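You operate a simulated robot arm through the tools that you are given. There is no shell and no other tool. Be economical: measure what you need, move in short steps, check, and stop when the job is done.

The job below is to be done with a simulated two-armed robot. You get a single attempt, and the scene is never put back.

Task
Put two of the dropper bottles from the bench top above the lids drawer on the clear cover. Open the plates drawer, take the yellow funnel and leave it inside, then shut the drawer. Take the white lid and put it on the side table. Take the vial on the bench top above the tape drawer and put it away on the bench at the vial filler. Put the rinse vial on the bench top above the tape drawer away on the bench top beside the near oven. The order is free. Set down upright: dropper bottle, vial, rinse vial.

Only the result counts: the job must be done as asked and must still hold three seconds after the hand-in. Knocking over, shifting, dropping, spilling or breaking anything else fails it. A push-on lid holds only when it is set on centred and level and pressed home; a screw cap is set on level and turned clockwise until tight.

Robot
Two 7-joint arms with two-finger parallel grippers on one trunk, on a base that drives. Base frame: it is fixed to the floor where the robot stands at the start and does not move with it; the origin is under the middle of the robot, x ahead of it, y to its left, z up; the surface under the hand at the start is at about z = 0.755. Lengths are in m, angles in rad, forces in N, time in s.
The left shoulder is at the start at [0.089, 0.182, 0.991], the right one opposite. With the tool pointing down near the work surface each hand reaches from about 0.32 to 0.78 m from the robot's upright axis, wherever it stands, measured 20 degrees to its own side. Places, roughly: bench at the vial filler [-3.4, -2.6, 0.8]; bench top beside the near oven [0.8, -6.2, 0.8]; clear cover (15x15x1 cm) [0.7, 0.3, 0.8]; dropper bottle [0.75, 0, 0.75]; plates drawer [0.5, 0.6, 0.3]; plates drawer inside [0.6, 0.6, 0.3]; rinse vial [-3.25, -0.75, 0.75]; side table [-3.2, 3.1, 0.8]; vial (3x3x7 cm) [-3.2, -0.5, 0.8]; white lid (9x9x4 cm) [0.1, 3.1, 0.8]; yellow funnel (12x12x10 cm) [-0.4, 2.9, 0.8]. Payload 3.91 kg a hand.
Tool frame (each hand has its own): the origin (TCP) lies between the finger pads and is the grasp point; the fingertips stand 0.03 m ahead of it; z points along the fingers, y is the line along which they close. Largest opening 0.11 m; finger width 0.02, thickness 0.01; the body of the gripper, 0.048 by 0.112 m, starts 0.055 m behind the TCP.
Orientation is that of the tool frame in the base frame, as a unit quaternion [x, y, z, w]. With the fingers straight down and closing along the base's y, the tool's x points along the base's -x, its y along +y and its z along -z.

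Tools
- The arms move only by the tool move_arm. It takes "left_deltas", "right_deltas" or both (then of equal length, played together; a hand with none holds still); each is a list of rows, each a list of 7 numbers: the shift along the base's x, y, z in m, then the turn, a rotation vector about the base's x, y, z in degrees, then the gripper command, from -1 (shut) to 1 (fully open), values between in proportion. In form: [[x, y, z, ax, ay, az, jaw], ...]. A call has 1 to 10 rows; each row shifts and turns the commanded pose from where the row before left it. Rows are played at 5 a second. More than 0.05 m and 0.15 rad between two rows, or a gripper value outside its range, and nothing of the call is played. Where a pose cannot be reached the arm comes as near as it can. A force on the tool above 40 N (or 10 N above the force at the start of the call, whichever is more), or a blocked arm, ends the call early, and 0.2 s more pass. Each finger travels about 0.072 m/s and halts on what it meets, pressing with about 41 N; the grip force reading is that of the motor and also rises with nothing between the fingers. The clock runs only during rows and for 0.2 s after the last one: add rows that do not move to give the fingers time. It gives the time, the measured TCP pose, the force on the tool (base axes), the opening and the grip force at its end, in the units of the frame above (readings bear some noise), with the torque about the TCP (base axes, N m) and any sound that the robot's microphone picked up, and new pictures: "views" is both (left out), scene, wrist or none (wrist: the cameras of the hands that moved).
- Cameras (640 x 400 px; columns grow to the right, rows downward): "scene" is now at [0.2228, 0.0595, 1.1713]; the picture's right is [0.68, -0.73, 0.00], its down [-0.43, -0.40, -0.81] and it looks along [0.59, 0.55, -0.59] (base axes); focal length 214 px, centre (320, 200). "left" rides on the left gripper at [0.072, -0.017, -0.103] in its tool frame; the picture's right is [0.23, 0.97, 0.00], its down [-0.76, 0.18, -0.62] and it looks along [-0.61, 0.14, 0.78] (tool axes); focal length 222 px, centre (320, 200). "right" rides on the right gripper at [0.072, 0.017, -0.103] in its tool frame; the picture's right is [-0.23, 0.97, 0.00], its down [-0.76, -0.18, -0.62] and it looks along [-0.61, -0.14, 0.78] (tool axes); focal length 222 px, centre (320, 200). There is no depth. A picture from a camera that has moved, and an enlarged one, comes with that camera's place and axes in the base frame and with its lens.
- raise_lower(by): slides the trunk up (or, below 0, down) by that many m; the arms and the scene camera ride with it, the base frame stays. It gives what a move gives, with no picture.
- drive_base(legs): drives the robot by 1 to 6 legs, each [ahead, left, turn to the left] in m, m and rad, along the robot's own axes; the way and the turn of a leg run together, so that a leg with both is an arc; at most 1.5 m and 3.142 rad a leg. The arms and the cameras ride along, it lands a little off, and it stops where it bumps. It gives what a move gives, and a new picture of the scene camera.
- turn_head(pan, tilt): turns the head with the scene camera to pan (to the left, within 1.396 rad either way) and tilt (down, from -0.506 to 1.204), counted from straight ahead of the robot. It gives what a move gives, and a new picture of the scene camera.
- enlarge(camera, box): a new picture of the part [left, top, right, bottom] of that camera's present view, enlarged. It takes no simulated time.
- hand_in(): hands the job in; it is judged then, once.

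Work in short steps. Places have to be worked out from the pictures, the camera data and where the tool is seen: move nearer, look again, correct. Check each grasp and each placing, and mend what went wrong. You have 207 turns and 260 pictures in all, those below and enlarged ones among them. Open the grippers and draw the arms clear of the work before you hand the job in, unless the task says otherwise.

The tools are called after ">>>" as name(argument=value, ...) on one line, values as JSON. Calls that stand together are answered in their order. move_arm: Moves the arms, as the interface text tells. Its arguments: {"type":"object","properties":{"left_deltas":{"type":"array","items":{"type":"array","items":{"type":"number"}}},"right_deltas":{"type":"array","items":{"type":"array","items":{"type":"number"}}},"views":{"type":"string","enum":["both","scene","wrist","none"]}},"required":[]} The other tools are called the same way: raise_lower (by) slides the trunk up or down; drive_base (legs) drives the base; turn_head (pan, tilt) turns the head that bears the scene camera; enlarge (camera, box) takes an enlarged picture of a part of a camera's view; hand_in () hands the job in.

At the start:

```text
time: 0.0
left_tool_pos: [0.3906, 0.4105, 1.045]
left_tool_rot: [-0.001, 1.0, 0.001, 0.001]
left_force: [0.2, -0.7, -0.1]
left_torque: [-0.01, 0.02, -0.01]
left_width: 0.11
left_grasp_force: 0.0
right_tool_pos: [0.4716, 0.0478, 1.1093]
right_tool_rot: [0.001, 1.0, 0.0, 0.0]
right_force: [-0.8, -0.5, 0.6]
right_torque: [0.0, 0.01, 0.01]
right_width: 0.1099
right_grasp_force: 0.0
trunk travel left (down, up): [-0.25, 0.264]
robot x, y, heading: [-0.0015, 0.0002, 0.001]
head pan, tilt: [0.754, 0.63]
```

scene: 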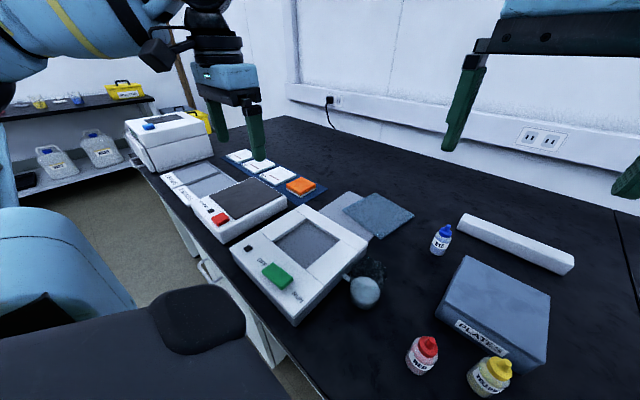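
right: 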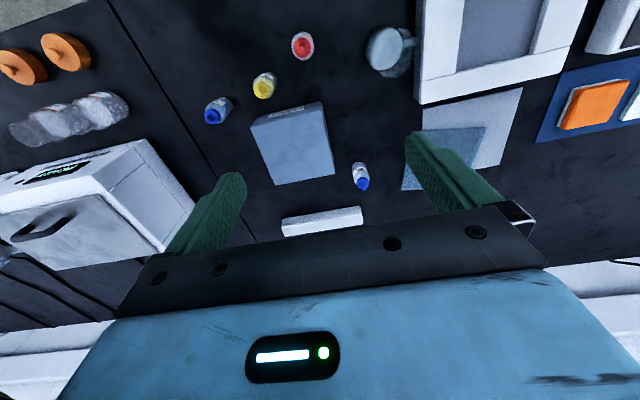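
left: 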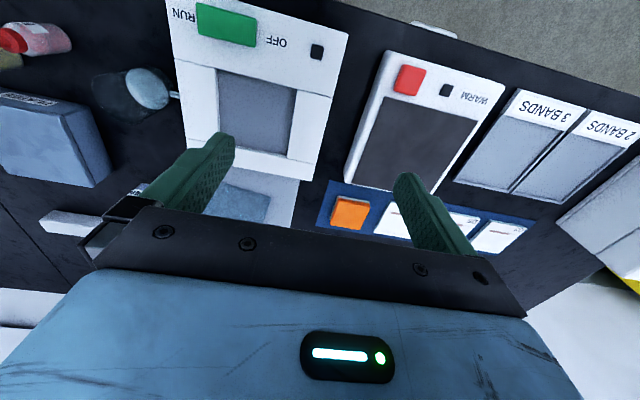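

I'll look closer at the clear cover and bottles before moving.

>>> enlarge(camera="scene", box=[240, 170, 480, 320])

>>> turn_head(pan=-0.3, tilt=0.75)

```text
2.67 times, centred on (360, 245) of scene
camera zoom: at [0.2228, 0.0595, 1.1713], right [0.68, -0.73, 0.0], down [-0.43, -0.4, -0.81], along [0.59, 0.55, -0.59], focal length 572 px, centre (213, 80)
```

zoom: 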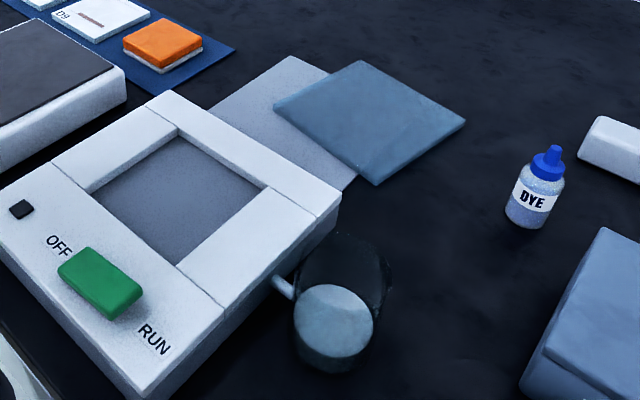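

```text
time: 1.3
left_tool_pos: [0.3908, 0.4109, 1.0453]
left_tool_rot: [0.0, 1.0, 0.0, 0.0]
left_force: [1.0, 0.6, -0.8]
left_torque: [-0.01, 0.01, -0.01]
left_width: 0.1101
left_grasp_force: 0.1
right_tool_pos: [0.4705, 0.0472, 1.1094]
right_tool_rot: [0.0, 1.0, 0.0, -0.001]
right_force: [0.1, 0.3, -0.4]
right_torque: [0.02, 0.04, 0.0]
right_width: 0.1101
right_grasp_force: 0.1
trunk travel left (down, up): [-0.25, 0.264]
robot x, y, heading: [0.0014, -0.0025, -0.004]
head pan, tilt: [-0.3, 0.75]
camera scene: at [0.2383, -0.0248, 1.161], right [-0.3, -0.96, 0.0], down [-0.65, 0.2, -0.73], along [0.7, -0.22, -0.68], focal length 214 px, centre (320, 200)
```

scene: 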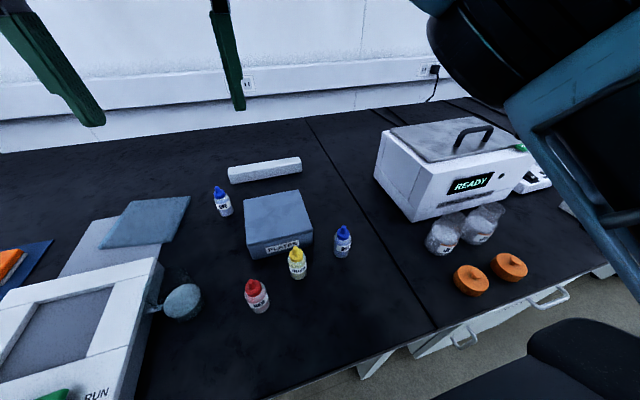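

Cover is the bluish 15 cm square at about (0.69,0.27). I'll back off to see the drawer labels.

>>> drive_base(legs=[[-0.7, 0, 0]])

>>> turn_head(pan=0.0, tilt=0.6)

```text
time: 5.2
left_tool_pos: [-0.3343, 0.4124, 1.0457]
left_tool_rot: [-0.01, 1.0, 0.0, 0.0]
left_force: [-0.4, -0.1, -0.4]
left_torque: [-0.03, -0.02, 0.03]
left_width: 0.1099
left_grasp_force: 0.1
right_tool_pos: [-0.2475, 0.0505, 1.1095]
right_tool_rot: [-0.01, 1.0, 0.0, 0.0]
right_force: [0.0, 0.5, 0.5]
right_torque: [0.01, -0.01, 0.0]
right_width: 0.1102
right_grasp_force: 0.1
trunk travel left (down, up): [-0.25, 0.264]
robot x, y, heading: [-0.7139, -0.0048, 0.022]
head pan, tilt: [-0.3, 0.75]
camera scene: at [-0.4777, -0.0272, 1.161], right [-0.28, -0.96, 0.0], down [-0.66, 0.19, -0.73], along [0.7, -0.2, -0.68], focal length 214 px, centre (320, 200)
```

scene: 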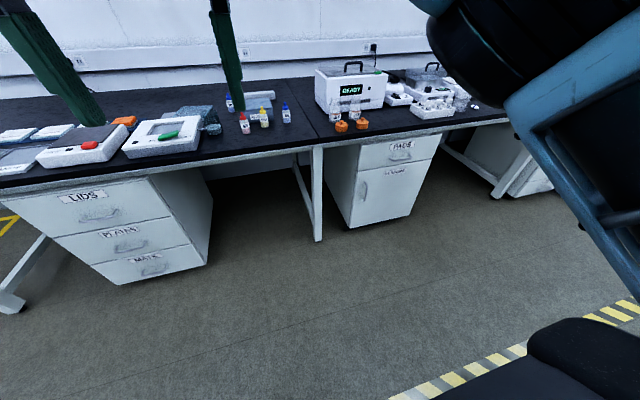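

```text
time: 6.0
left_tool_pos: [-0.3331, 0.413, 1.0456]
left_tool_rot: [-0.01, 1.0, 0.0, 0.0]
left_force: [0.3, -0.3, -0.5]
left_torque: [0.03, 0.02, 0.01]
left_width: 0.1099
left_grasp_force: 0.1
right_tool_pos: [-0.2455, 0.0498, 1.1097]
right_tool_rot: [-0.009, 1.0, 0.0, 0.0]
right_force: [-0.3, 0.4, 0.0]
right_torque: [-0.04, 0.02, -0.02]
right_width: 0.1098
right_grasp_force: 0.0
trunk travel left (down, up): [-0.25, 0.264]
robot x, y, heading: [-0.7143, -0.0076, 0.02]
head pan, tilt: [0.0, 0.6]
camera scene: at [-0.4686, -0.0026, 1.1738], right [0.02, -1.0, 0.0], down [-0.57, -0.01, -0.82], along [0.82, 0.02, -0.57], focal length 214 px, centre (320, 200)
```

scene: 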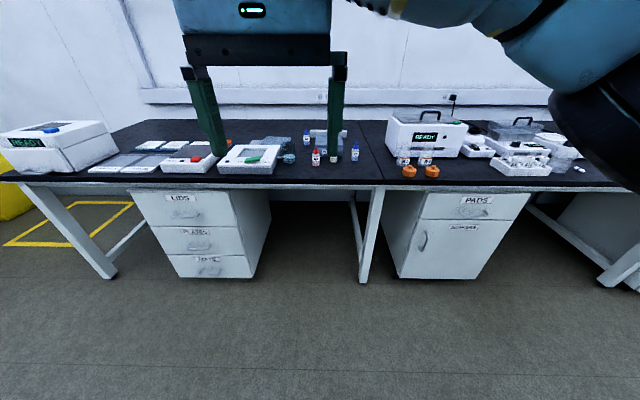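

All bottles stand on the bench above the LIDS/PLATES cabinet. I drive back in, slightly left of the start, to handle the bottles with the left arm.

>>> drive_base(legs=[[0.73, 0.09, -0.02]])

>>> turn_head(pan=0.1, tilt=0.8)

```text
time: 9.9
left_tool_pos: [0.3873, 0.5049, 1.0465]
left_tool_rot: [-0.003, 1.0, 0.0, 0.001]
left_force: [0.0, -0.7, 0.0]
left_torque: [-0.01, 0.0, -0.01]
left_width: 0.1096
left_grasp_force: 0.1
right_tool_pos: [0.4703, 0.1406, 1.109]
right_tool_rot: [-0.002, 1.0, -0.001, 0.001]
right_force: [0.7, 0.5, -0.1]
right_torque: [0.0, -0.01, 0.0]
right_width: 0.1099
right_grasp_force: 0.0
trunk travel left (down, up): [-0.25, 0.264]
robot x, y, heading: [-0.0029, 0.09, 0.006]
head pan, tilt: [0.0, 0.6]
camera scene: at [0.2459, 0.0917, 1.1738], right [0.01, -1.0, 0.0], down [-0.57, 0.0, -0.82], along [0.82, 0.0, -0.57], focal length 214 px, centre (320, 200)
```

scene: 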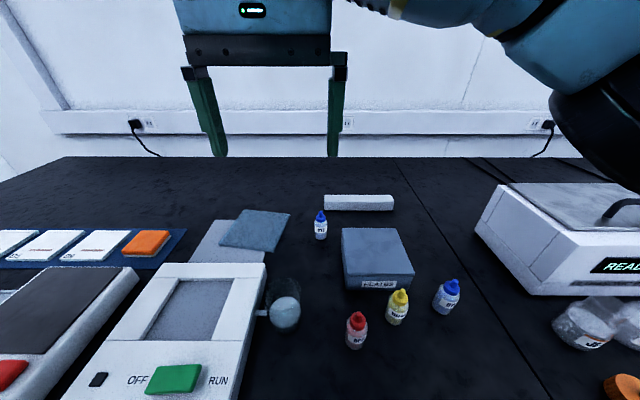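

```text
time: 10.7
left_tool_pos: [0.3865, 0.5031, 1.0458]
left_tool_rot: [-0.004, 1.0, -0.001, 0.0]
left_force: [0.5, -0.3, 0.3]
left_torque: [0.0, 0.01, 0.01]
left_width: 0.1101
left_grasp_force: 0.1
right_tool_pos: [0.469, 0.1398, 1.1091]
right_tool_rot: [-0.003, 1.0, 0.0, 0.001]
right_force: [-0.1, -0.5, 0.4]
right_torque: [0.03, 0.0, 0.01]
right_width: 0.1101
right_grasp_force: 0.1
trunk travel left (down, up): [-0.25, 0.264]
robot x, y, heading: [-0.003, 0.0903, 0.009]
head pan, tilt: [0.099, 0.799]
camera scene: at [0.2374, 0.0996, 1.157], right [0.1, -0.99, 0.0], down [-0.71, -0.07, -0.7], along [0.69, 0.07, -0.72], focal length 214 px, centre (320, 200)
```

scene: 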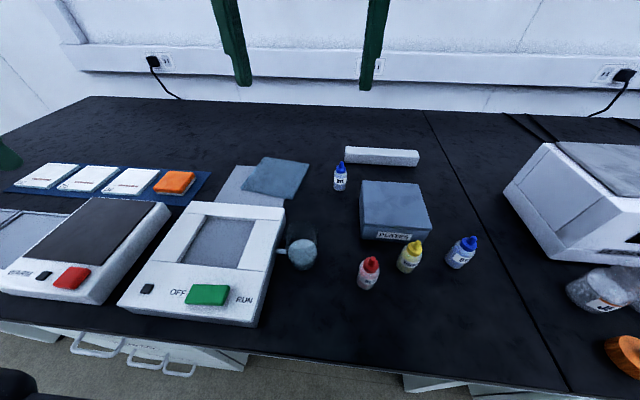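

DYE bottle centre about (0.675,0.09). I move the right arm aside and bring the left hand above the DYE bottle with jaws half open.

>>> move_arm(left_deltas=[[0.026, -0.037, -0.008, 0, 0, 0, 0.1], [0.026, -0.037, -0.008, 0, 0, 0, 0.1], [0.026, -0.037, -0.008, 0, 0, 0, 0.1], [0.026, -0.037, -0.008, 0, 0, 0, 0.1], [0.026, -0.037, -0.008, 0, 0, 0, 0.1], [0.026, -0.037, -0.008, 0, 0, 0, 0.1], [0.026, -0.037, -0.008, 0, 0, 0, 0.1], [0.026, -0.037, -0.008, 0, 0, 0, 0.1], [0.026, -0.037, -0.008, 0, 0, 0, 0.1], [0.026, -0.037, -0.008, 0, 0, 0, 0.1]], right_deltas=[[-0.01, -0.045, 0, 0, 0, 0, 1], [-0.01, -0.045, 0, 0, 0, 0, 1], [-0.01, -0.045, 0, 0, 0, 0, 1], [-0.01, -0.045, 0, 0, 0, 0, 1], [-0.01, -0.045, 0, 0, 0, 0, 1], [-0.01, -0.045, 0, 0, 0, 0, 1], [-0.01, -0.045, 0, 0, 0, 0, 1], [-0.01, -0.045, 0, 0, 0, 0, 1], [0, 0, 0, 0, 0, 0, 1], [0, 0, 0, 0, 0, 0, 1]], views="both")

```text
time: 12.9
left_tool_pos: [0.5491, 0.2798, 0.9993]
left_tool_rot: [-0.003, 1.0, 0.0, 0.0]
left_force: [-0.1, 0.0, -0.7]
left_torque: [0.04, -0.01, -0.01]
left_width: 0.0605
left_grasp_force: 0.0
left hand out of reach, approached as far as the arm can: row 7, 8, 9, 10
right_tool_pos: [0.3944, -0.2043, 1.0868]
right_tool_rot: [-0.003, 1.0, 0.001, 0.001]
right_force: [-0.1, 0.0, 0.0]
right_torque: [0.03, 0.01, 0.02]
right_width: 0.1101
right_grasp_force: 0.1
right hand out of reach, approached as far as the arm can: row 8
trunk travel left (down, up): [-0.25, 0.264]
robot x, y, heading: [-0.0013, 0.0876, 0.005]
head pan, tilt: [0.099, 0.799]
camera scene: at [0.2376, 0.0994, 1.157], right [0.1, -0.99, 0.0], down [-0.71, -0.07, -0.7], along [0.69, 0.07, -0.72], focal length 214 px, centre (320, 200)
camera right: at [0.3216, -0.1876, 1.1909], right [0.22, 0.98, 0.0], down [0.76, -0.17, 0.62], along [0.61, -0.14, -0.78], focal length 222 px, centre (320, 200)
camera left: at [0.477, 0.263, 1.1039], right [-0.23, 0.97, 0.0], down [0.76, 0.18, 0.62], along [0.61, 0.14, -0.78], focal length 222 px, centre (320, 200)
```

scene: 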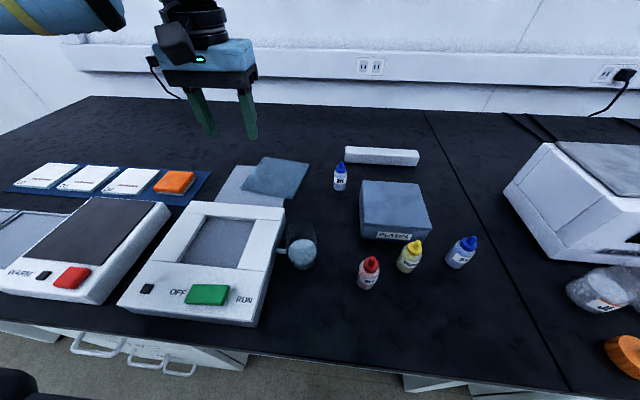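
right: 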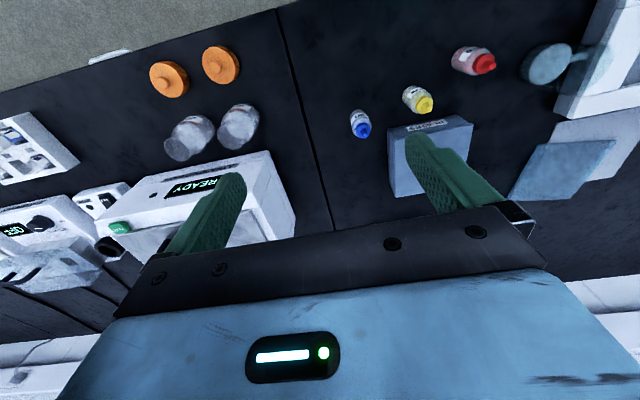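
left: 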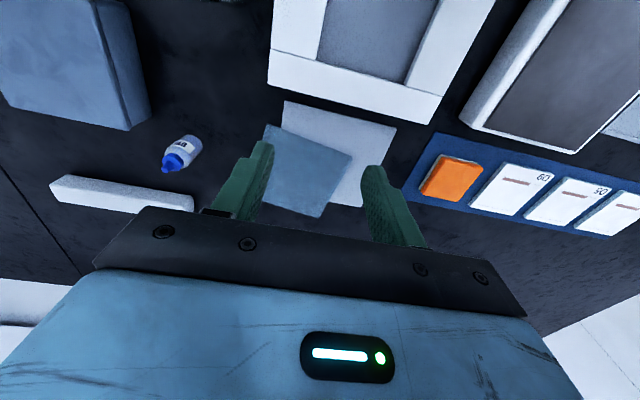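

Reach is limited high up; I descend first and then move outward toward the DYE bottle.

>>> move_arm(left_deltas=[[0, -0.02, -0.03, 0, 0, 0, 0.1], [0, -0.02, -0.03, 0, 0, 0, 0.1], [0, -0.02, -0.03, 0, 0, 0, 0.1], [0.02, -0.03, 0, 0, 0, 0, 0.1], [0.02, -0.03, 0, 0, 0, 0, 0.1]], views="wrist")

```text
time: 14.1
left_tool_pos: [0.5559, 0.2615, 0.9301]
left_tool_rot: [-0.005, 1.0, -0.002, 0.002]
left_force: [0.0, 0.3, -0.3]
left_torque: [-0.03, 0.01, 0.0]
left_width: 0.0603
left_grasp_force: 0.1
left hand out of reach, approached as far as the arm can: row 1, 2, 3, 4, 5
right_tool_pos: [0.3953, -0.2042, 1.0873]
right_tool_rot: [-0.003, 1.0, 0.001, 0.001]
right_force: [-1.0, -0.6, 0.0]
right_torque: [0.01, -0.03, 0.0]
right_width: 0.1099
right_grasp_force: 0.0
trunk travel left (down, up): [-0.25, 0.264]
robot x, y, heading: [-0.002, 0.0887, 0.004]
head pan, tilt: [0.099, 0.799]
camera left: at [0.4822, 0.2438, 1.0341], right [-0.24, 0.97, 0.0], down [0.76, 0.19, 0.62], along [0.61, 0.15, -0.78], focal length 222 px, centre (320, 200)
```

left: 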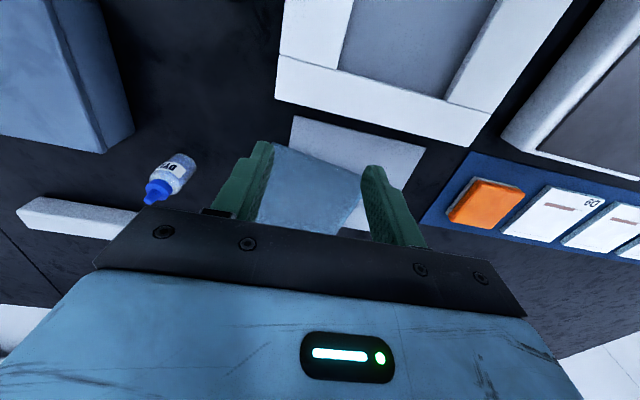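

Checking whether the commanded pose is reset to the measured one, with a still row.

>>> move_arm(left_deltas=[[0, 0, 0, 0, 0, 0, 0.1], [0, 0, -0.03, 0, 0, 0, 0.1]], views="none")

```text
time: 14.7
left_tool_pos: [0.556, 0.2618, 0.8973]
left_tool_rot: [-0.004, 1.0, -0.001, 0.0]
left_force: [0.0, 0.9, -0.2]
left_torque: [0.03, 0.01, -0.02]
left_width: 0.0604
left_grasp_force: 0.0
right_tool_pos: [0.3947, -0.2042, 1.0873]
right_tool_rot: [-0.002, 1.0, 0.001, 0.001]
right_force: [0.1, -0.2, -0.9]
right_torque: [0.0, -0.03, 0.01]
right_width: 0.1101
right_grasp_force: 0.0
trunk travel left (down, up): [-0.25, 0.264]
robot x, y, heading: [-0.0036, 0.0897, 0.002]
head pan, tilt: [0.099, 0.799]
```

Commands reset each call. Now test which direction limits: +x, then -y.

>>> move_arm(left_deltas=[[0.03, 0, 0, 0, 0, 0, 0.1], [0.03, 0, 0, 0, 0, 0, 0.1], [0, -0.03, 0, 0, 0, 0, 0.1], [0, -0.03, 0, 0, 0, 0, 0.1]], views="none")

```text
time: 15.7
left_tool_pos: [0.5766, 0.2721, 0.8999]
left_tool_rot: [-0.004, 1.0, 0.0, 0.001]
left_force: [-0.1, 0.2, 0.5]
left_torque: [0.0, -0.01, 0.0]
left_width: 0.0608
left_grasp_force: 0.1
left hand out of reach, approached as far as the arm can: row 1, 2, 3, 4
right_tool_pos: [0.3958, -0.2046, 1.0866]
right_tool_rot: [-0.003, 1.0, 0.001, 0.001]
right_force: [-0.4, 0.4, -0.7]
right_torque: [0.01, 0.0, -0.02]
right_width: 0.1101
right_grasp_force: 0.2
trunk travel left (down, up): [-0.25, 0.264]
robot x, y, heading: [0.0001, 0.0895, 0.009]
head pan, tilt: [0.099, 0.799]
```

Reach seems joint-limited in this orientation; I try a clockwise yaw (natural when reaching to the right) while moving.

>>> move_arm(left_deltas=[[0, 0, 0, 0, 0, -8, 0.1], [0, 0, 0, 0, 0, -8, 0.1], [0, 0, 0, 0, 0, -8, 0.1], [0.02, -0.03, 0, 0, 0, 0, 0.1], [0.02, -0.03, 0, 0, 0, 0, 0.1], [0.02, -0.03, 0, 0, 0, 0, 0.1]], views="none")

```text
time: 17.1
left_tool_pos: [0.5765, 0.2726, 0.9015]
left_tool_rot: [0.205, 0.979, -0.001, 0.0]
left_force: [-0.2, 1.1, 0.1]
left_torque: [-0.04, 0.01, 0.03]
left_width: 0.0608
left_grasp_force: 0.2
left hand out of reach, approached as far as the arm can: row 4, 5, 6
right_tool_pos: [0.3937, -0.2055, 1.0871]
right_tool_rot: [-0.003, 1.0, 0.001, 0.0]
right_force: [0.2, 0.1, 0.6]
right_torque: [0.0, -0.02, 0.01]
right_width: 0.1101
right_grasp_force: 0.1
trunk travel left (down, up): [-0.25, 0.264]
robot x, y, heading: [-0.0001, 0.0878, 0.01]
head pan, tilt: [0.099, 0.799]
```

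Position unaffected by yaw. Test reach toward the left side (20°), moving +x +y at this height.

>>> move_arm(left_deltas=[[0.02, 0.02, 0, 0, 0, 8, 0.1], [0.02, 0.02, 0, 0, 0, 8, 0.1], [0.02, 0.02, 0, 0, 0, 8, 0.1], [0.03, 0.0, 0, 0, 0, 0, 0.1], [0.03, 0.0, 0, 0, 0, 0, 0.1]], views="scene")

```text
time: 18.3
left_tool_pos: [0.6379, 0.3482, 0.9006]
left_tool_rot: [-0.003, 1.0, 0.0, 0.0]
left_force: [-0.1, 0.4, -1.1]
left_torque: [-0.01, -0.04, 0.02]
left_width: 0.0605
left_grasp_force: 0.1
left hand out of reach, approached as far as the arm can: row 2, 3, 4, 5
right_tool_pos: [0.3959, -0.2034, 1.0881]
right_tool_rot: [-0.003, 1.0, 0.001, 0.001]
right_force: [-0.4, -0.1, -0.9]
right_torque: [-0.03, 0.02, 0.02]
right_width: 0.1098
right_grasp_force: 0.1
trunk travel left (down, up): [-0.25, 0.264]
robot x, y, heading: [0.0008, 0.0887, 0.004]
head pan, tilt: [0.099, 0.799]
camera scene: at [0.2376, 0.0998, 1.157], right [0.1, -0.99, 0.0], down [-0.71, -0.08, -0.7], along [0.69, 0.07, -0.72], focal length 214 px, centre (320, 200)
```

scene: 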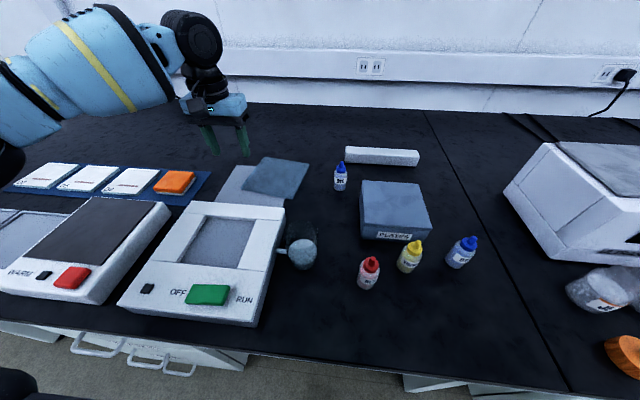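

Reach grows to the left side of the robot. So I'll lift the left hand a bit and turn the robot to the right ~0.44 rad, which puts bottles and cover in the left arm's good sector.

>>> move_arm(left_deltas=[[-0.03, 0, 0.03, 0, 0, 0, 0.1], [-0.03, 0, 0.03, 0, 0, 0, 0.1], [-0.03, 0, 0.03, 0, 0, 0, 0.1]], views="none")

>>> drive_base(legs=[[0.01, 0.06, 0], [0, 0, -0.44]])

>>> turn_head(pan=0.45, tilt=0.8)

```text
time: 19.1
left_tool_pos: [0.5464, 0.349, 0.9861]
left_tool_rot: [-0.003, 1.0, -0.002, 0.001]
left_force: [-0.2, 0.3, 0.0]
left_torque: [0.0, -0.01, 0.01]
left_width: 0.0604
left_grasp_force: 0.0
right_tool_pos: [0.3933, -0.2034, 1.0882]
right_tool_rot: [-0.002, 1.0, 0.001, 0.002]
right_force: [-0.4, -0.3, 0.4]
right_torque: [-0.02, 0.0, 0.01]
right_width: 0.1099
right_grasp_force: 0.0
trunk travel left (down, up): [-0.25, 0.264]
robot x, y, heading: [-0.0017, 0.0897, 0.004]
head pan, tilt: [0.099, 0.799]
```

```text
time: 21.6
left_tool_pos: [0.6149, 0.15, 0.9853]
left_tool_rot: [0.214, 0.977, 0.0, 0.0]
left_force: [0.2, -0.7, 0.4]
left_torque: [0.0, -0.04, -0.01]
left_width: 0.0603
left_grasp_force: 0.1
right_tool_pos: [0.2426, -0.2851, 1.0867]
right_tool_rot: [0.214, 0.977, 0.001, 0.001]
right_force: [0.9, -0.4, -0.1]
right_torque: [-0.01, 0.03, 0.02]
right_width: 0.1099
right_grasp_force: 0.1
trunk travel left (down, up): [-0.25, 0.264]
robot x, y, heading: [0.0062, 0.1489, -0.435]
head pan, tilt: [0.099, 0.799]
camera scene: at [0.2282, 0.0561, 1.157], right [-0.33, -0.95, 0.0], down [-0.68, 0.23, -0.7], along [0.66, -0.23, -0.72], focal length 214 px, centre (320, 200)
```

scene: 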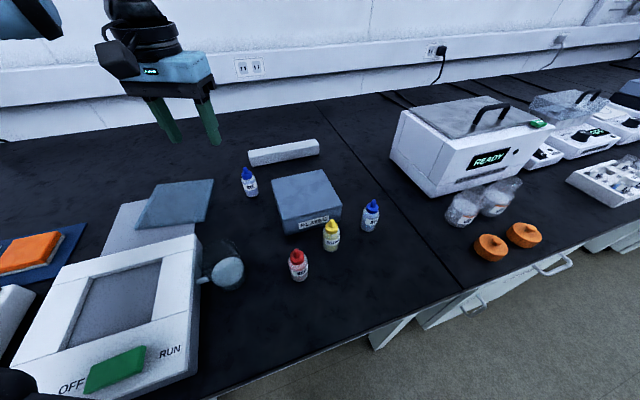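

```text
time: 22.4
left_tool_pos: [0.6144, 0.1509, 0.9855]
left_tool_rot: [0.214, 0.977, -0.001, -0.001]
left_force: [0.2, 0.2, 0.4]
left_torque: [0.0, -0.01, 0.02]
left_width: 0.0606
left_grasp_force: 0.0
right_tool_pos: [0.2407, -0.2859, 1.0866]
right_tool_rot: [0.214, 0.977, 0.001, 0.001]
right_force: [-0.8, 0.4, -0.1]
right_torque: [0.0, -0.01, 0.01]
right_width: 0.11
right_grasp_force: 0.1
trunk travel left (down, up): [-0.25, 0.264]
robot x, y, heading: [0.0078, 0.1509, -0.433]
head pan, tilt: [0.45, 0.799]
camera scene: at [0.2327, 0.084, 1.157], right [0.02, -1.0, 0.0], down [-0.72, -0.01, -0.7], along [0.7, 0.01, -0.72], focal length 214 px, centre (320, 200)
```

scene: 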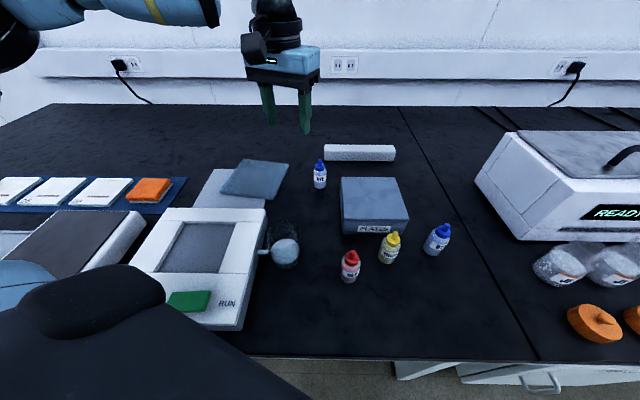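

DYE bottle centre ~(0.678,0.09), box left edge y≈0.035. Move above it.

>>> move_arm(left_deltas=[[0.01, -0.015, -0.03, 0, 0, 0, 0.1], [0.018, -0.015, -0.03, 0, 0, 0, 0.1], [0.018, -0.015, -0.025, 0, 0, 0, 0.1], [0.018, -0.016, 0, 0, 0, 0, 0.1], [0, 0, 0, 0, 0, 0, 0.1]], views="both")

```text
time: 23.6
left_tool_pos: [0.669, 0.0977, 0.9002]
left_tool_rot: [0.214, 0.977, 0.0, 0.0]
left_force: [1.0, 0.0, 1.0]
left_torque: [-0.01, -0.02, 0.01]
left_width: 0.0604
left_grasp_force: 0.0
left hand out of reach, approached as far as the arm can: row 4
right_tool_pos: [0.2424, -0.2857, 1.0868]
right_tool_rot: [0.214, 0.977, 0.001, 0.001]
right_force: [1.2, -0.4, 0.0]
right_torque: [0.0, 0.02, 0.0]
right_width: 0.1099
right_grasp_force: 0.1
trunk travel left (down, up): [-0.25, 0.264]
robot x, y, heading: [0.0067, 0.149, -0.43]
head pan, tilt: [0.45, 0.799]
camera scene: at [0.2328, 0.0841, 1.157], right [0.02, -1.0, 0.0], down [-0.72, -0.01, -0.7], along [0.7, 0.01, -0.72], focal length 214 px, centre (320, 200)
camera left: at [0.5967, 0.1129, 1.0038], right [0.2, 0.98, 0.0], down [0.77, -0.16, 0.62], along [0.61, -0.13, -0.78], focal length 222 px, centre (320, 200)
```

scene: 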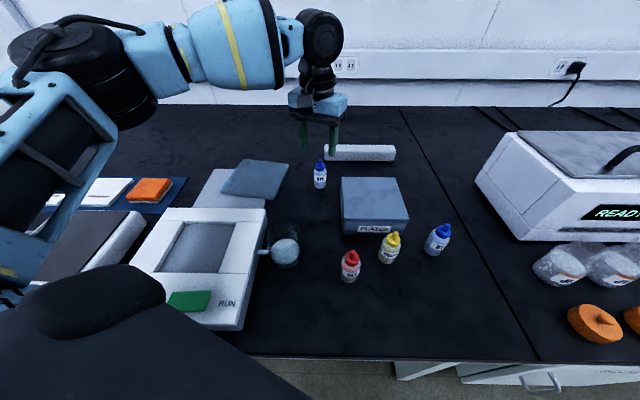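
left: 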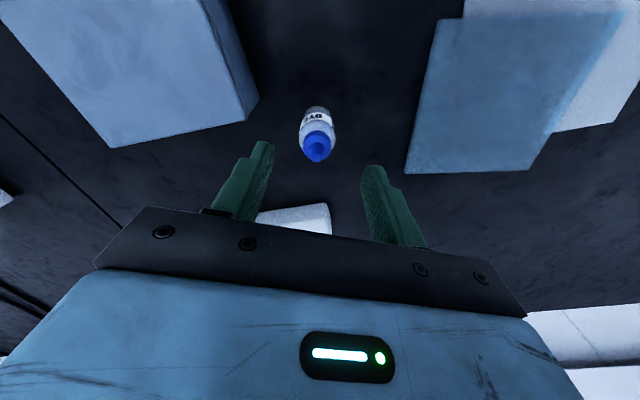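

Bottle is at about (0.678,0.092). Descend around it.

>>> move_arm(left_deltas=[[0.0, -0.002, -0.025, 0, 0, 0, 0.1], [0.005, -0.002, -0.02, 0, 0, 0, 0.1], [0.004, -0.002, -0.01, 0, 0, 0, 0.1]], views="both")

```text
time: 24.4
left_tool_pos: [0.6774, 0.0923, 0.844]
left_tool_rot: [0.211, 0.977, -0.001, 0.001]
left_force: [-0.6, -0.4, 0.0]
left_torque: [-0.03, -0.02, -0.02]
left_width: 0.0605
left_grasp_force: 0.0
right_tool_pos: [0.2419, -0.2841, 1.0867]
right_tool_rot: [0.214, 0.977, 0.001, 0.001]
right_force: [-0.5, -0.1, 0.7]
right_torque: [-0.02, 0.02, 0.0]
right_width: 0.1103
right_grasp_force: 0.0
trunk travel left (down, up): [-0.25, 0.264]
robot x, y, heading: [0.0057, 0.1508, -0.429]
head pan, tilt: [0.45, 0.799]
camera scene: at [0.2329, 0.0842, 1.1569], right [0.02, -1.0, 0.0], down [-0.72, -0.01, -0.7], along [0.7, 0.01, -0.72], focal length 214 px, centre (320, 200)
camera left: at [0.6039, 0.1074, 0.9489], right [0.2, 0.98, 0.0], down [0.77, -0.15, 0.62], along [0.61, -0.12, -0.78], focal length 222 px, centre (320, 200)
```

scene: 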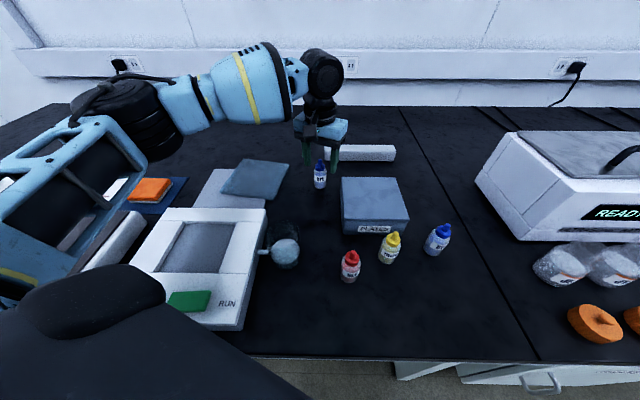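
left: 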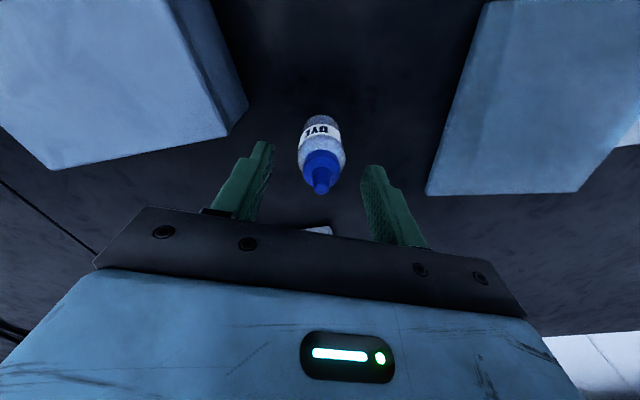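

Centred laterally; bottle x≈0.682. Descend to grasp height and close.

>>> move_arm(left_deltas=[[0.005, 0, -0.02, 0, 0, 0, 0.1], [0, 0, -0.025, 0, 0, 0, 0.1], [0, 0, 0, 0, 0, 0, -1], [0, 0, 0, 0, 0, 0, -1], [0, 0, 0, 0, 0, 0, -1]], views="both")

```text
time: 25.6
left_tool_pos: [0.6832, 0.0937, 0.8016]
left_tool_rot: [0.213, 0.977, -0.001, 0.001]
left_force: [-0.7, -0.5, 0.0]
left_torque: [0.0, -0.01, 0.0]
left_width: 0.0334
left_grasp_force: 41.0
right_tool_pos: [0.2415, -0.2846, 1.0886]
right_tool_rot: [0.213, 0.977, 0.001, 0.001]
right_force: [0.4, 0.6, 0.1]
right_torque: [0.03, 0.0, -0.01]
right_width: 0.1101
right_grasp_force: 0.0
trunk travel left (down, up): [-0.25, 0.264]
robot x, y, heading: [0.0073, 0.1491, -0.429]
head pan, tilt: [0.45, 0.799]
camera scene: at [0.2327, 0.084, 1.157], right [0.02, -1.0, 0.0], down [-0.72, -0.01, -0.7], along [0.7, 0.01, -0.72], focal length 214 px, centre (320, 200)
camera left: at [0.6094, 0.109, 0.9058], right [0.2, 0.98, 0.0], down [0.77, -0.16, 0.62], along [0.61, -0.13, -0.78], focal length 222 px, centre (320, 200)
```

scene: 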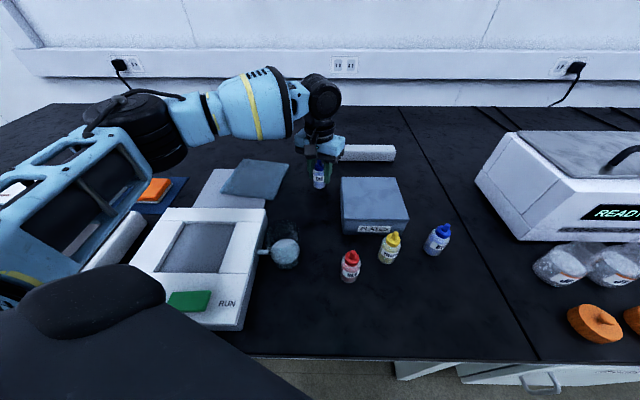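
left: 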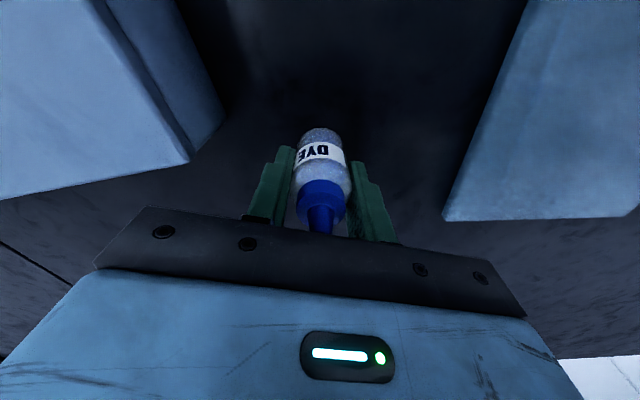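

Grasped (0.033 wide). Lift and carry over the back part of the cover.

>>> move_arm(left_deltas=[[0, 0, 0.03, 0, 0, 0, -1], [0, 0, 0.02, 0, 0, 0, -1], [0.006, 0.035, 0, 0, 0, 0, -1], [0.006, 0.035, 0, 0, 0, 0, -1], [0.006, 0.035, 0, 0, 0, 0, -1], [0.007, 0.035, 0, 0, 0, 0, -1], [0.007, 0.036, 0, 0, 0, 0, -1], [0, 0, 0, 0, 0, 0, -1]], views="both")

```text
time: 27.4
left_tool_pos: [0.7187, 0.2735, 0.85]
left_tool_rot: [0.215, 0.977, 0.0, 0.0]
left_force: [-0.3, -0.9, -0.7]
left_torque: [0.02, -0.01, -0.01]
left_width: 0.0337
left_grasp_force: 40.6
left hand out of reach, approached as far as the arm can: row 1
right_tool_pos: [0.2413, -0.2861, 1.0866]
right_tool_rot: [0.215, 0.977, 0.001, 0.001]
right_force: [0.2, -0.3, 0.2]
right_torque: [-0.01, -0.02, -0.02]
right_width: 0.11
right_grasp_force: 0.0
trunk travel left (down, up): [-0.25, 0.264]
robot x, y, heading: [0.0089, 0.1488, -0.431]
head pan, tilt: [0.45, 0.799]
camera scene: at [0.2327, 0.0836, 1.1569], right [0.02, -1.0, 0.0], down [-0.72, -0.01, -0.7], along [0.7, 0.01, -0.72], focal length 214 px, centre (320, 200)
camera left: at [0.6457, 0.2891, 0.955], right [0.2, 0.98, 0.0], down [0.77, -0.16, 0.62], along [0.61, -0.13, -0.78], focal length 222 px, centre (320, 200)
```

scene: 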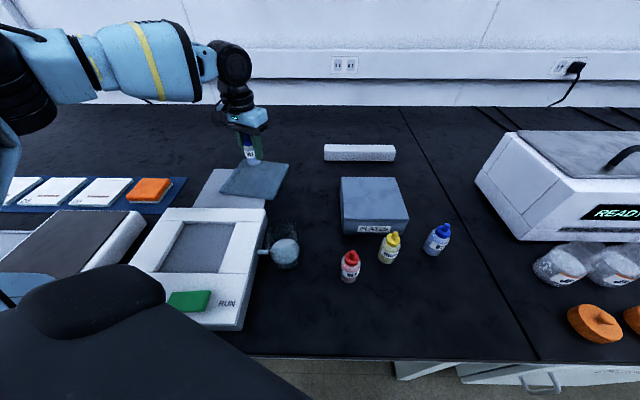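
left: 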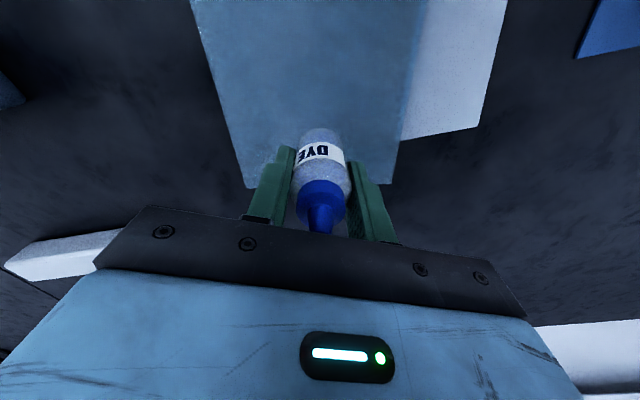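

Back edge of the cover at x≈0.77 here; (0.719,0.273) is fine. Lower slowly until contact.

>>> move_arm(left_deltas=[[0, 0, -0.015, 0, 0, 0, -1], [0, 0, -0.005, 0, 0, 0, -1], [0, 0, -0.003, 0, 0, 0, -1], [0, 0, -0.003, 0, 0, 0, -1], [0, 0, 0, 0, 0, 0, -1]], views="none")

>>> enlarge(camera="scene", box=[180, 100, 340, 200])

```text
time: 28.6
left_tool_pos: [0.7187, 0.2732, 0.8244]
left_tool_rot: [0.214, 0.977, -0.001, -0.001]
left_force: [-0.7, 0.4, 0.4]
left_torque: [0.03, 0.0, -0.01]
left_width: 0.0331
left_grasp_force: 41.1
right_tool_pos: [0.2417, -0.285, 1.0891]
right_tool_rot: [0.213, 0.977, 0.001, 0.001]
right_force: [0.2, -0.4, 0.4]
right_torque: [-0.01, 0.02, 0.01]
right_width: 0.11
right_grasp_force: 0.2
trunk travel left (down, up): [-0.25, 0.264]
robot x, y, heading: [0.0073, 0.1501, -0.43]
head pan, tilt: [0.45, 0.799]
```

```text
4.00 times, centred on (260, 150) of scene
camera zoom: at [0.2327, 0.0841, 1.157], right [0.02, -1.0, 0.0], down [-0.72, -0.01, -0.7], along [0.7, 0.01, -0.72], focal length 858 px, centre (560, 400)
```

zoom: 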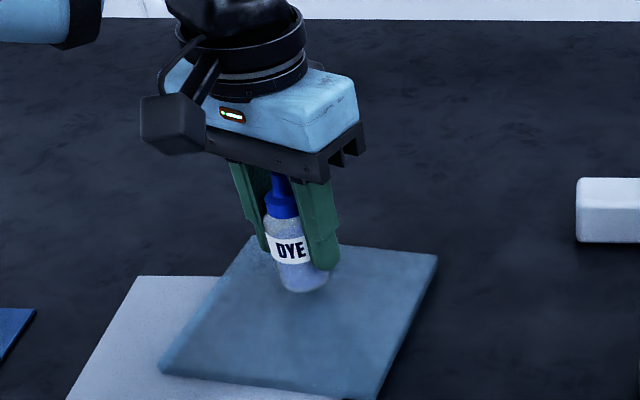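

Close to the surface; continue with 3 mm steps.

>>> move_arm(left_deltas=[[0, 0, -0.003, 0, 0, 0, -1], [0, 0, -0.003, 0, 0, 0, -1], [0, 0, 0, 0, 0, 0, -1]], views="none")

>>> move_arm(left_deltas=[[0, 0, -0.002, 0, 0, 0, -1], [0, 0, -0.002, 0, 0, 0, -1], [0, 0, 0, 0, 0, 0, -1]], views="none")

>>> enlarge(camera="scene", box=[180, 100, 340, 200])

```text
time: 29.4
left_tool_pos: [0.7182, 0.2728, 0.8185]
left_tool_rot: [0.213, 0.977, -0.001, -0.001]
left_force: [-1.2, 0.3, -0.7]
left_torque: [-0.01, 0.03, -0.01]
left_width: 0.0335
left_grasp_force: 41.2
right_tool_pos: [0.2426, -0.2854, 1.0881]
right_tool_rot: [0.214, 0.977, 0.001, 0.0]
right_force: [-0.9, 0.2, 0.4]
right_torque: [0.01, -0.03, -0.02]
right_width: 0.1104
right_grasp_force: 0.0
trunk travel left (down, up): [-0.25, 0.264]
robot x, y, heading: [0.0045, 0.1504, -0.431]
head pan, tilt: [0.45, 0.799]
```

```text
time: 30.2
left_tool_pos: [0.719, 0.2733, 0.8142]
left_tool_rot: [0.213, 0.977, -0.001, 0.0]
left_force: [-0.4, 0.7, -0.1]
left_torque: [-0.01, -0.01, -0.01]
left_width: 0.0335
left_grasp_force: 41.1
right_tool_pos: [0.2412, -0.2851, 1.0869]
right_tool_rot: [0.214, 0.977, 0.0, 0.001]
right_force: [0.3, -0.1, -0.3]
right_torque: [0.01, 0.01, 0.02]
right_width: 0.11
right_grasp_force: 0.2
trunk travel left (down, up): [-0.25, 0.264]
robot x, y, heading: [0.0076, 0.1467, -0.43]
head pan, tilt: [0.45, 0.799]
```

```text
4.00 times, centred on (260, 150) of scene
camera zoom: at [0.2327, 0.0841, 1.157], right [0.02, -1.0, 0.0], down [-0.72, -0.01, -0.7], along [0.7, 0.01, -0.72], focal length 858 px, centre (560, 400)
```

zoom: 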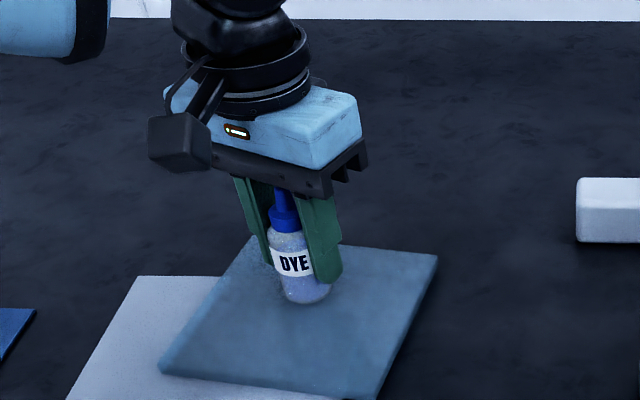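

No contact yet (bottle base ≈0.768). Continue in 1.5 mm steps.

>>> move_arm(left_deltas=[[0, 0, -0.0015, 0, 0, 0, -1], [0, 0, -0.0015, 0, 0, 0, -1], [0, 0, -0.0015, 0, 0, 0, -1], [0, 0, 0, 0, 0, 0, -1]], views="none")

```text
time: 31.2
left_tool_pos: [0.7178, 0.2739, 0.814]
left_tool_rot: [0.213, 0.977, -0.002, 0.004]
left_force: [6.2, 7.8, 31.1]
left_torque: [0.47, -0.08, -0.08]
left_width: 0.0338
left_grasp_force: 40.7
right_tool_pos: [0.2413, -0.2844, 1.0886]
right_tool_rot: [0.214, 0.977, 0.0, 0.002]
right_force: [-0.3, -0.4, 0.1]
right_torque: [0.02, -0.03, 0.01]
right_width: 0.11
right_grasp_force: 0.0
trunk travel left (down, up): [-0.25, 0.264]
robot x, y, heading: [0.0089, 0.1513, -0.431]
head pan, tilt: [0.45, 0.799]
```

Contact at TCP z≈0.814. Ease up slightly, then open partway.

>>> move_arm(left_deltas=[[0, 0, 0.001, 0, 0, 0, -1], [0, 0, 0, 0, 0, 0, -1]], views="none")

```text
time: 31.8
left_tool_pos: [0.7178, 0.2728, 0.8137]
left_tool_rot: [0.215, 0.977, 0.0, 0.004]
left_force: [9.6, 4.7, 28.1]
left_torque: [0.26, -0.24, -0.06]
left_width: 0.0333
left_grasp_force: 41.2
right_tool_pos: [0.2406, -0.2855, 1.0882]
right_tool_rot: [0.214, 0.977, 0.0, 0.002]
right_force: [0.6, 1.2, 0.2]
right_torque: [0.01, 0.0, 0.02]
right_width: 0.1098
right_grasp_force: 0.1
trunk travel left (down, up): [-0.25, 0.264]
robot x, y, heading: [0.0092, 0.1495, -0.434]
head pan, tilt: [0.45, 0.799]
```

>>> move_arm(left_deltas=[[0, 0, 0.002, 0, 0, 0, -1], [0, 0, 0, 0, 0, 0, -1]], views="none")

```text
time: 32.4
left_tool_pos: [0.7167, 0.273, 0.8142]
left_tool_rot: [0.214, 0.977, -0.001, 0.0]
left_force: [4.9, -2.1, 17.3]
left_torque: [-0.07, -0.16, 0.03]
left_width: 0.0335
left_grasp_force: 41.4
right_tool_pos: [0.2403, -0.2868, 1.0885]
right_tool_rot: [0.215, 0.977, 0.0, 0.002]
right_force: [-0.5, 0.4, 0.0]
right_torque: [0.0, 0.02, 0.01]
right_width: 0.1099
right_grasp_force: 0.2
trunk travel left (down, up): [-0.25, 0.264]
robot x, y, heading: [0.0102, 0.1517, -0.431]
head pan, tilt: [0.45, 0.799]
```

Still 17 N; ease up 2 mm more and open.

>>> move_arm(left_deltas=[[0, 0, 0.002, 0, 0, 0, -1], [0, 0, 0, 0, 0, 0, -0.2], [0, 0, 0, 0, 0, 0, 0.0], [0, 0, 0, 0, 0, 0, 0.1]], views="wrist")

```text
time: 33.4
left_tool_pos: [0.7178, 0.2736, 0.8156]
left_tool_rot: [0.214, 0.977, 0.0, 0.0]
left_force: [-0.3, -0.8, -0.5]
left_torque: [0.01, -0.02, 0.02]
left_width: 0.0605
left_grasp_force: 0.0
right_tool_pos: [0.2428, -0.2856, 1.0866]
right_tool_rot: [0.214, 0.977, 0.0, 0.001]
right_force: [0.0, 0.3, 0.6]
right_torque: [-0.01, -0.03, 0.03]
right_width: 0.1099
right_grasp_force: 0.0
trunk travel left (down, up): [-0.25, 0.264]
robot x, y, heading: [0.0057, 0.1503, -0.431]
head pan, tilt: [0.45, 0.799]
camera left: at [0.6447, 0.2891, 0.9192], right [0.2, 0.98, 0.0], down [0.77, -0.16, 0.62], along [0.61, -0.13, -0.78], focal length 222 px, centre (320, 200)
```

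left: 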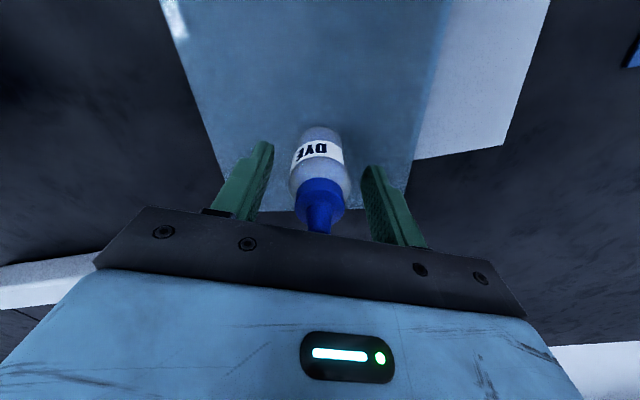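

DYE stands upright. Lift and check reach on the way up.

>>> move_arm(left_deltas=[[0, 0, 0.02, 0, 0, 0, 0.1], [0, 0, 0.02, 0, 0, 0, 0.1], [0, 0, 0.015, 0, 0, 0, 0.1], [-0.01, 0.004, 0.015, 0, 0, 0, 0.1], [-0.02, 0.008, 0.015, 0, 0, 0, 0.1], [-0.02, 0.008, 0.015, 0, 0, 0, 0.1]], views="scene")

```text
time: 34.8
left_tool_pos: [0.6682, 0.2946, 0.9167]
left_tool_rot: [0.214, 0.977, 0.0, 0.0]
left_force: [-0.3, -0.3, -0.3]
left_torque: [0.0, -0.01, 0.01]
left_width: 0.0605
left_grasp_force: 0.0
right_tool_pos: [0.2411, -0.286, 1.0885]
right_tool_rot: [0.214, 0.977, 0.001, 0.001]
right_force: [-0.5, 0.1, 0.3]
right_torque: [-0.02, 0.0, -0.01]
right_width: 0.1101
right_grasp_force: 0.1
trunk travel left (down, up): [-0.25, 0.264]
robot x, y, heading: [0.0072, 0.1495, -0.433]
head pan, tilt: [0.45, 0.799]
camera scene: at [0.2322, 0.0843, 1.1571], right [0.02, -1.0, 0.0], down [-0.72, -0.01, -0.7], along [0.7, 0.01, -0.72], focal length 214 px, centre (320, 200)
```

scene: 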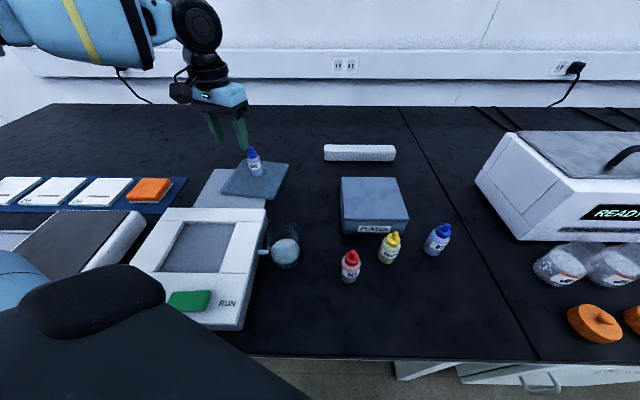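

Move left hand above the red bottle (~(0.415,0.028)).

>>> move_arm(left_deltas=[[-0.0316, -0.0334, 0, 0, 0, 0, 0.1], [-0.0316, -0.0334, 0, 0, 0, 0, 0.1], [-0.0316, -0.0334, 0, 0, 0, 0, 0.1], [-0.0316, -0.0334, 0, 0, 0, 0, 0.1], [-0.0316, -0.0334, 0, 0, 0, 0, 0.1], [-0.0316, -0.0334, 0, 0, 0, 0, 0.1], [-0.0316, -0.0334, -0.007, 0, 0, 0, 0.1], [-0.0316, -0.0334, -0.01, 0, 0, 0, 0.1], [0, 0, 0, 0, 0, 0, 0.1]], views="both")

```text
time: 36.8
left_tool_pos: [0.4533, 0.0668, 0.9083]
left_tool_rot: [0.213, 0.977, -0.001, 0.0]
left_force: [0.9, -0.4, 0.3]
left_torque: [0.0, 0.01, 0.04]
left_width: 0.0605
left_grasp_force: 0.1
left hand out of reach, approached as far as the arm can: row 7, 8
right_tool_pos: [0.243, -0.2861, 1.0873]
right_tool_rot: [0.213, 0.977, 0.001, 0.002]
right_force: [-0.2, -0.3, -0.1]
right_torque: [0.02, 0.02, -0.01]
right_width: 0.1096
right_grasp_force: 0.0
trunk travel left (down, up): [-0.25, 0.264]
robot x, y, heading: [0.0045, 0.1513, -0.431]
head pan, tilt: [0.45, 0.799]
camera scene: at [0.233, 0.0839, 1.1569], right [0.02, -1.0, 0.0], down [-0.72, -0.01, -0.7], along [0.7, 0.01, -0.72], focal length 214 px, centre (320, 200)
camera left: at [0.3798, 0.0816, 1.0121], right [0.2, 0.98, 0.0], down [0.77, -0.15, 0.62], along [0.61, -0.12, -0.78], focal length 222 px, centre (320, 200)
```

scene: 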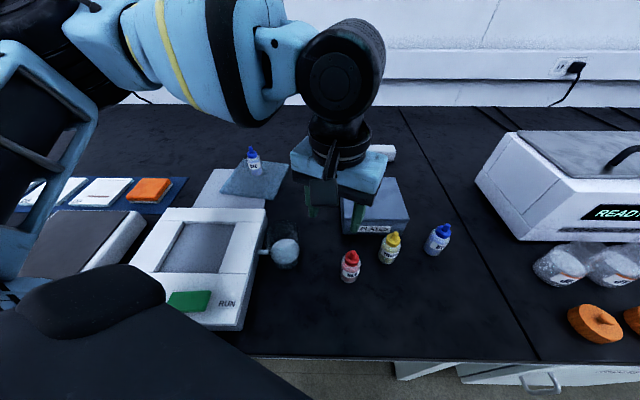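
left: 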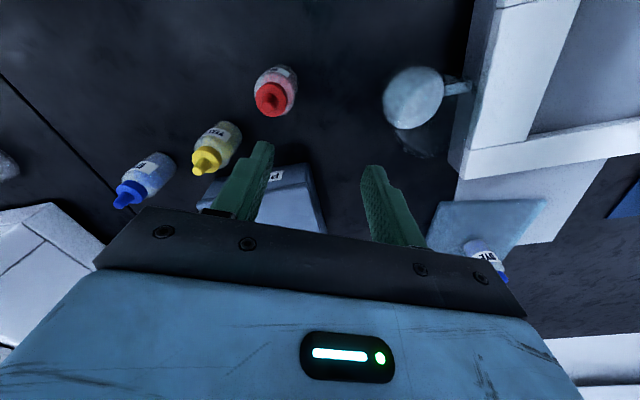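

Inner reach limit. I shift the base back and right so the red bottle falls into the arm's sector.

>>> drive_base(legs=[[-0.08, -0.1, 0]])

```text
time: 38.3
left_tool_pos: [0.3368, 0.0077, 0.9084]
left_tool_rot: [0.217, 0.976, 0.0, 0.001]
left_force: [-1.7, 0.1, 0.1]
left_torque: [-0.02, 0.0, 0.0]
left_width: 0.0604
left_grasp_force: 0.0
right_tool_pos: [0.1242, -0.3425, 1.0871]
right_tool_rot: [0.219, 0.976, 0.001, 0.001]
right_force: [-0.7, -1.2, -0.9]
right_torque: [0.01, 0.0, -0.01]
right_width: 0.1098
right_grasp_force: 0.0
trunk travel left (down, up): [-0.25, 0.264]
robot x, y, heading: [-0.1124, 0.0951, -0.439]
head pan, tilt: [0.45, 0.799]
camera scene: at [0.1167, 0.0274, 1.1571], right [0.01, -1.0, 0.0], down [-0.72, -0.01, -0.7], along [0.7, 0.01, -0.72], focal length 214 px, centre (320, 200)
```

scene: 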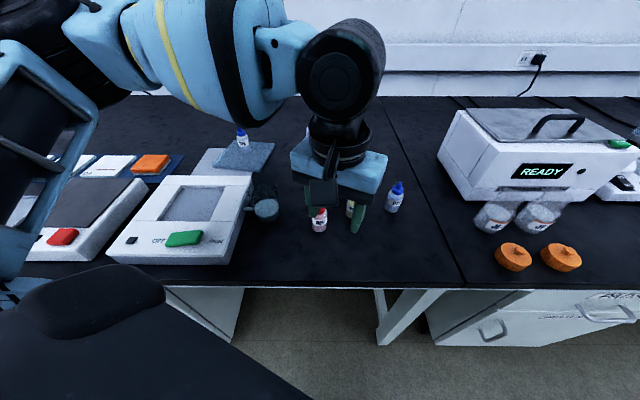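

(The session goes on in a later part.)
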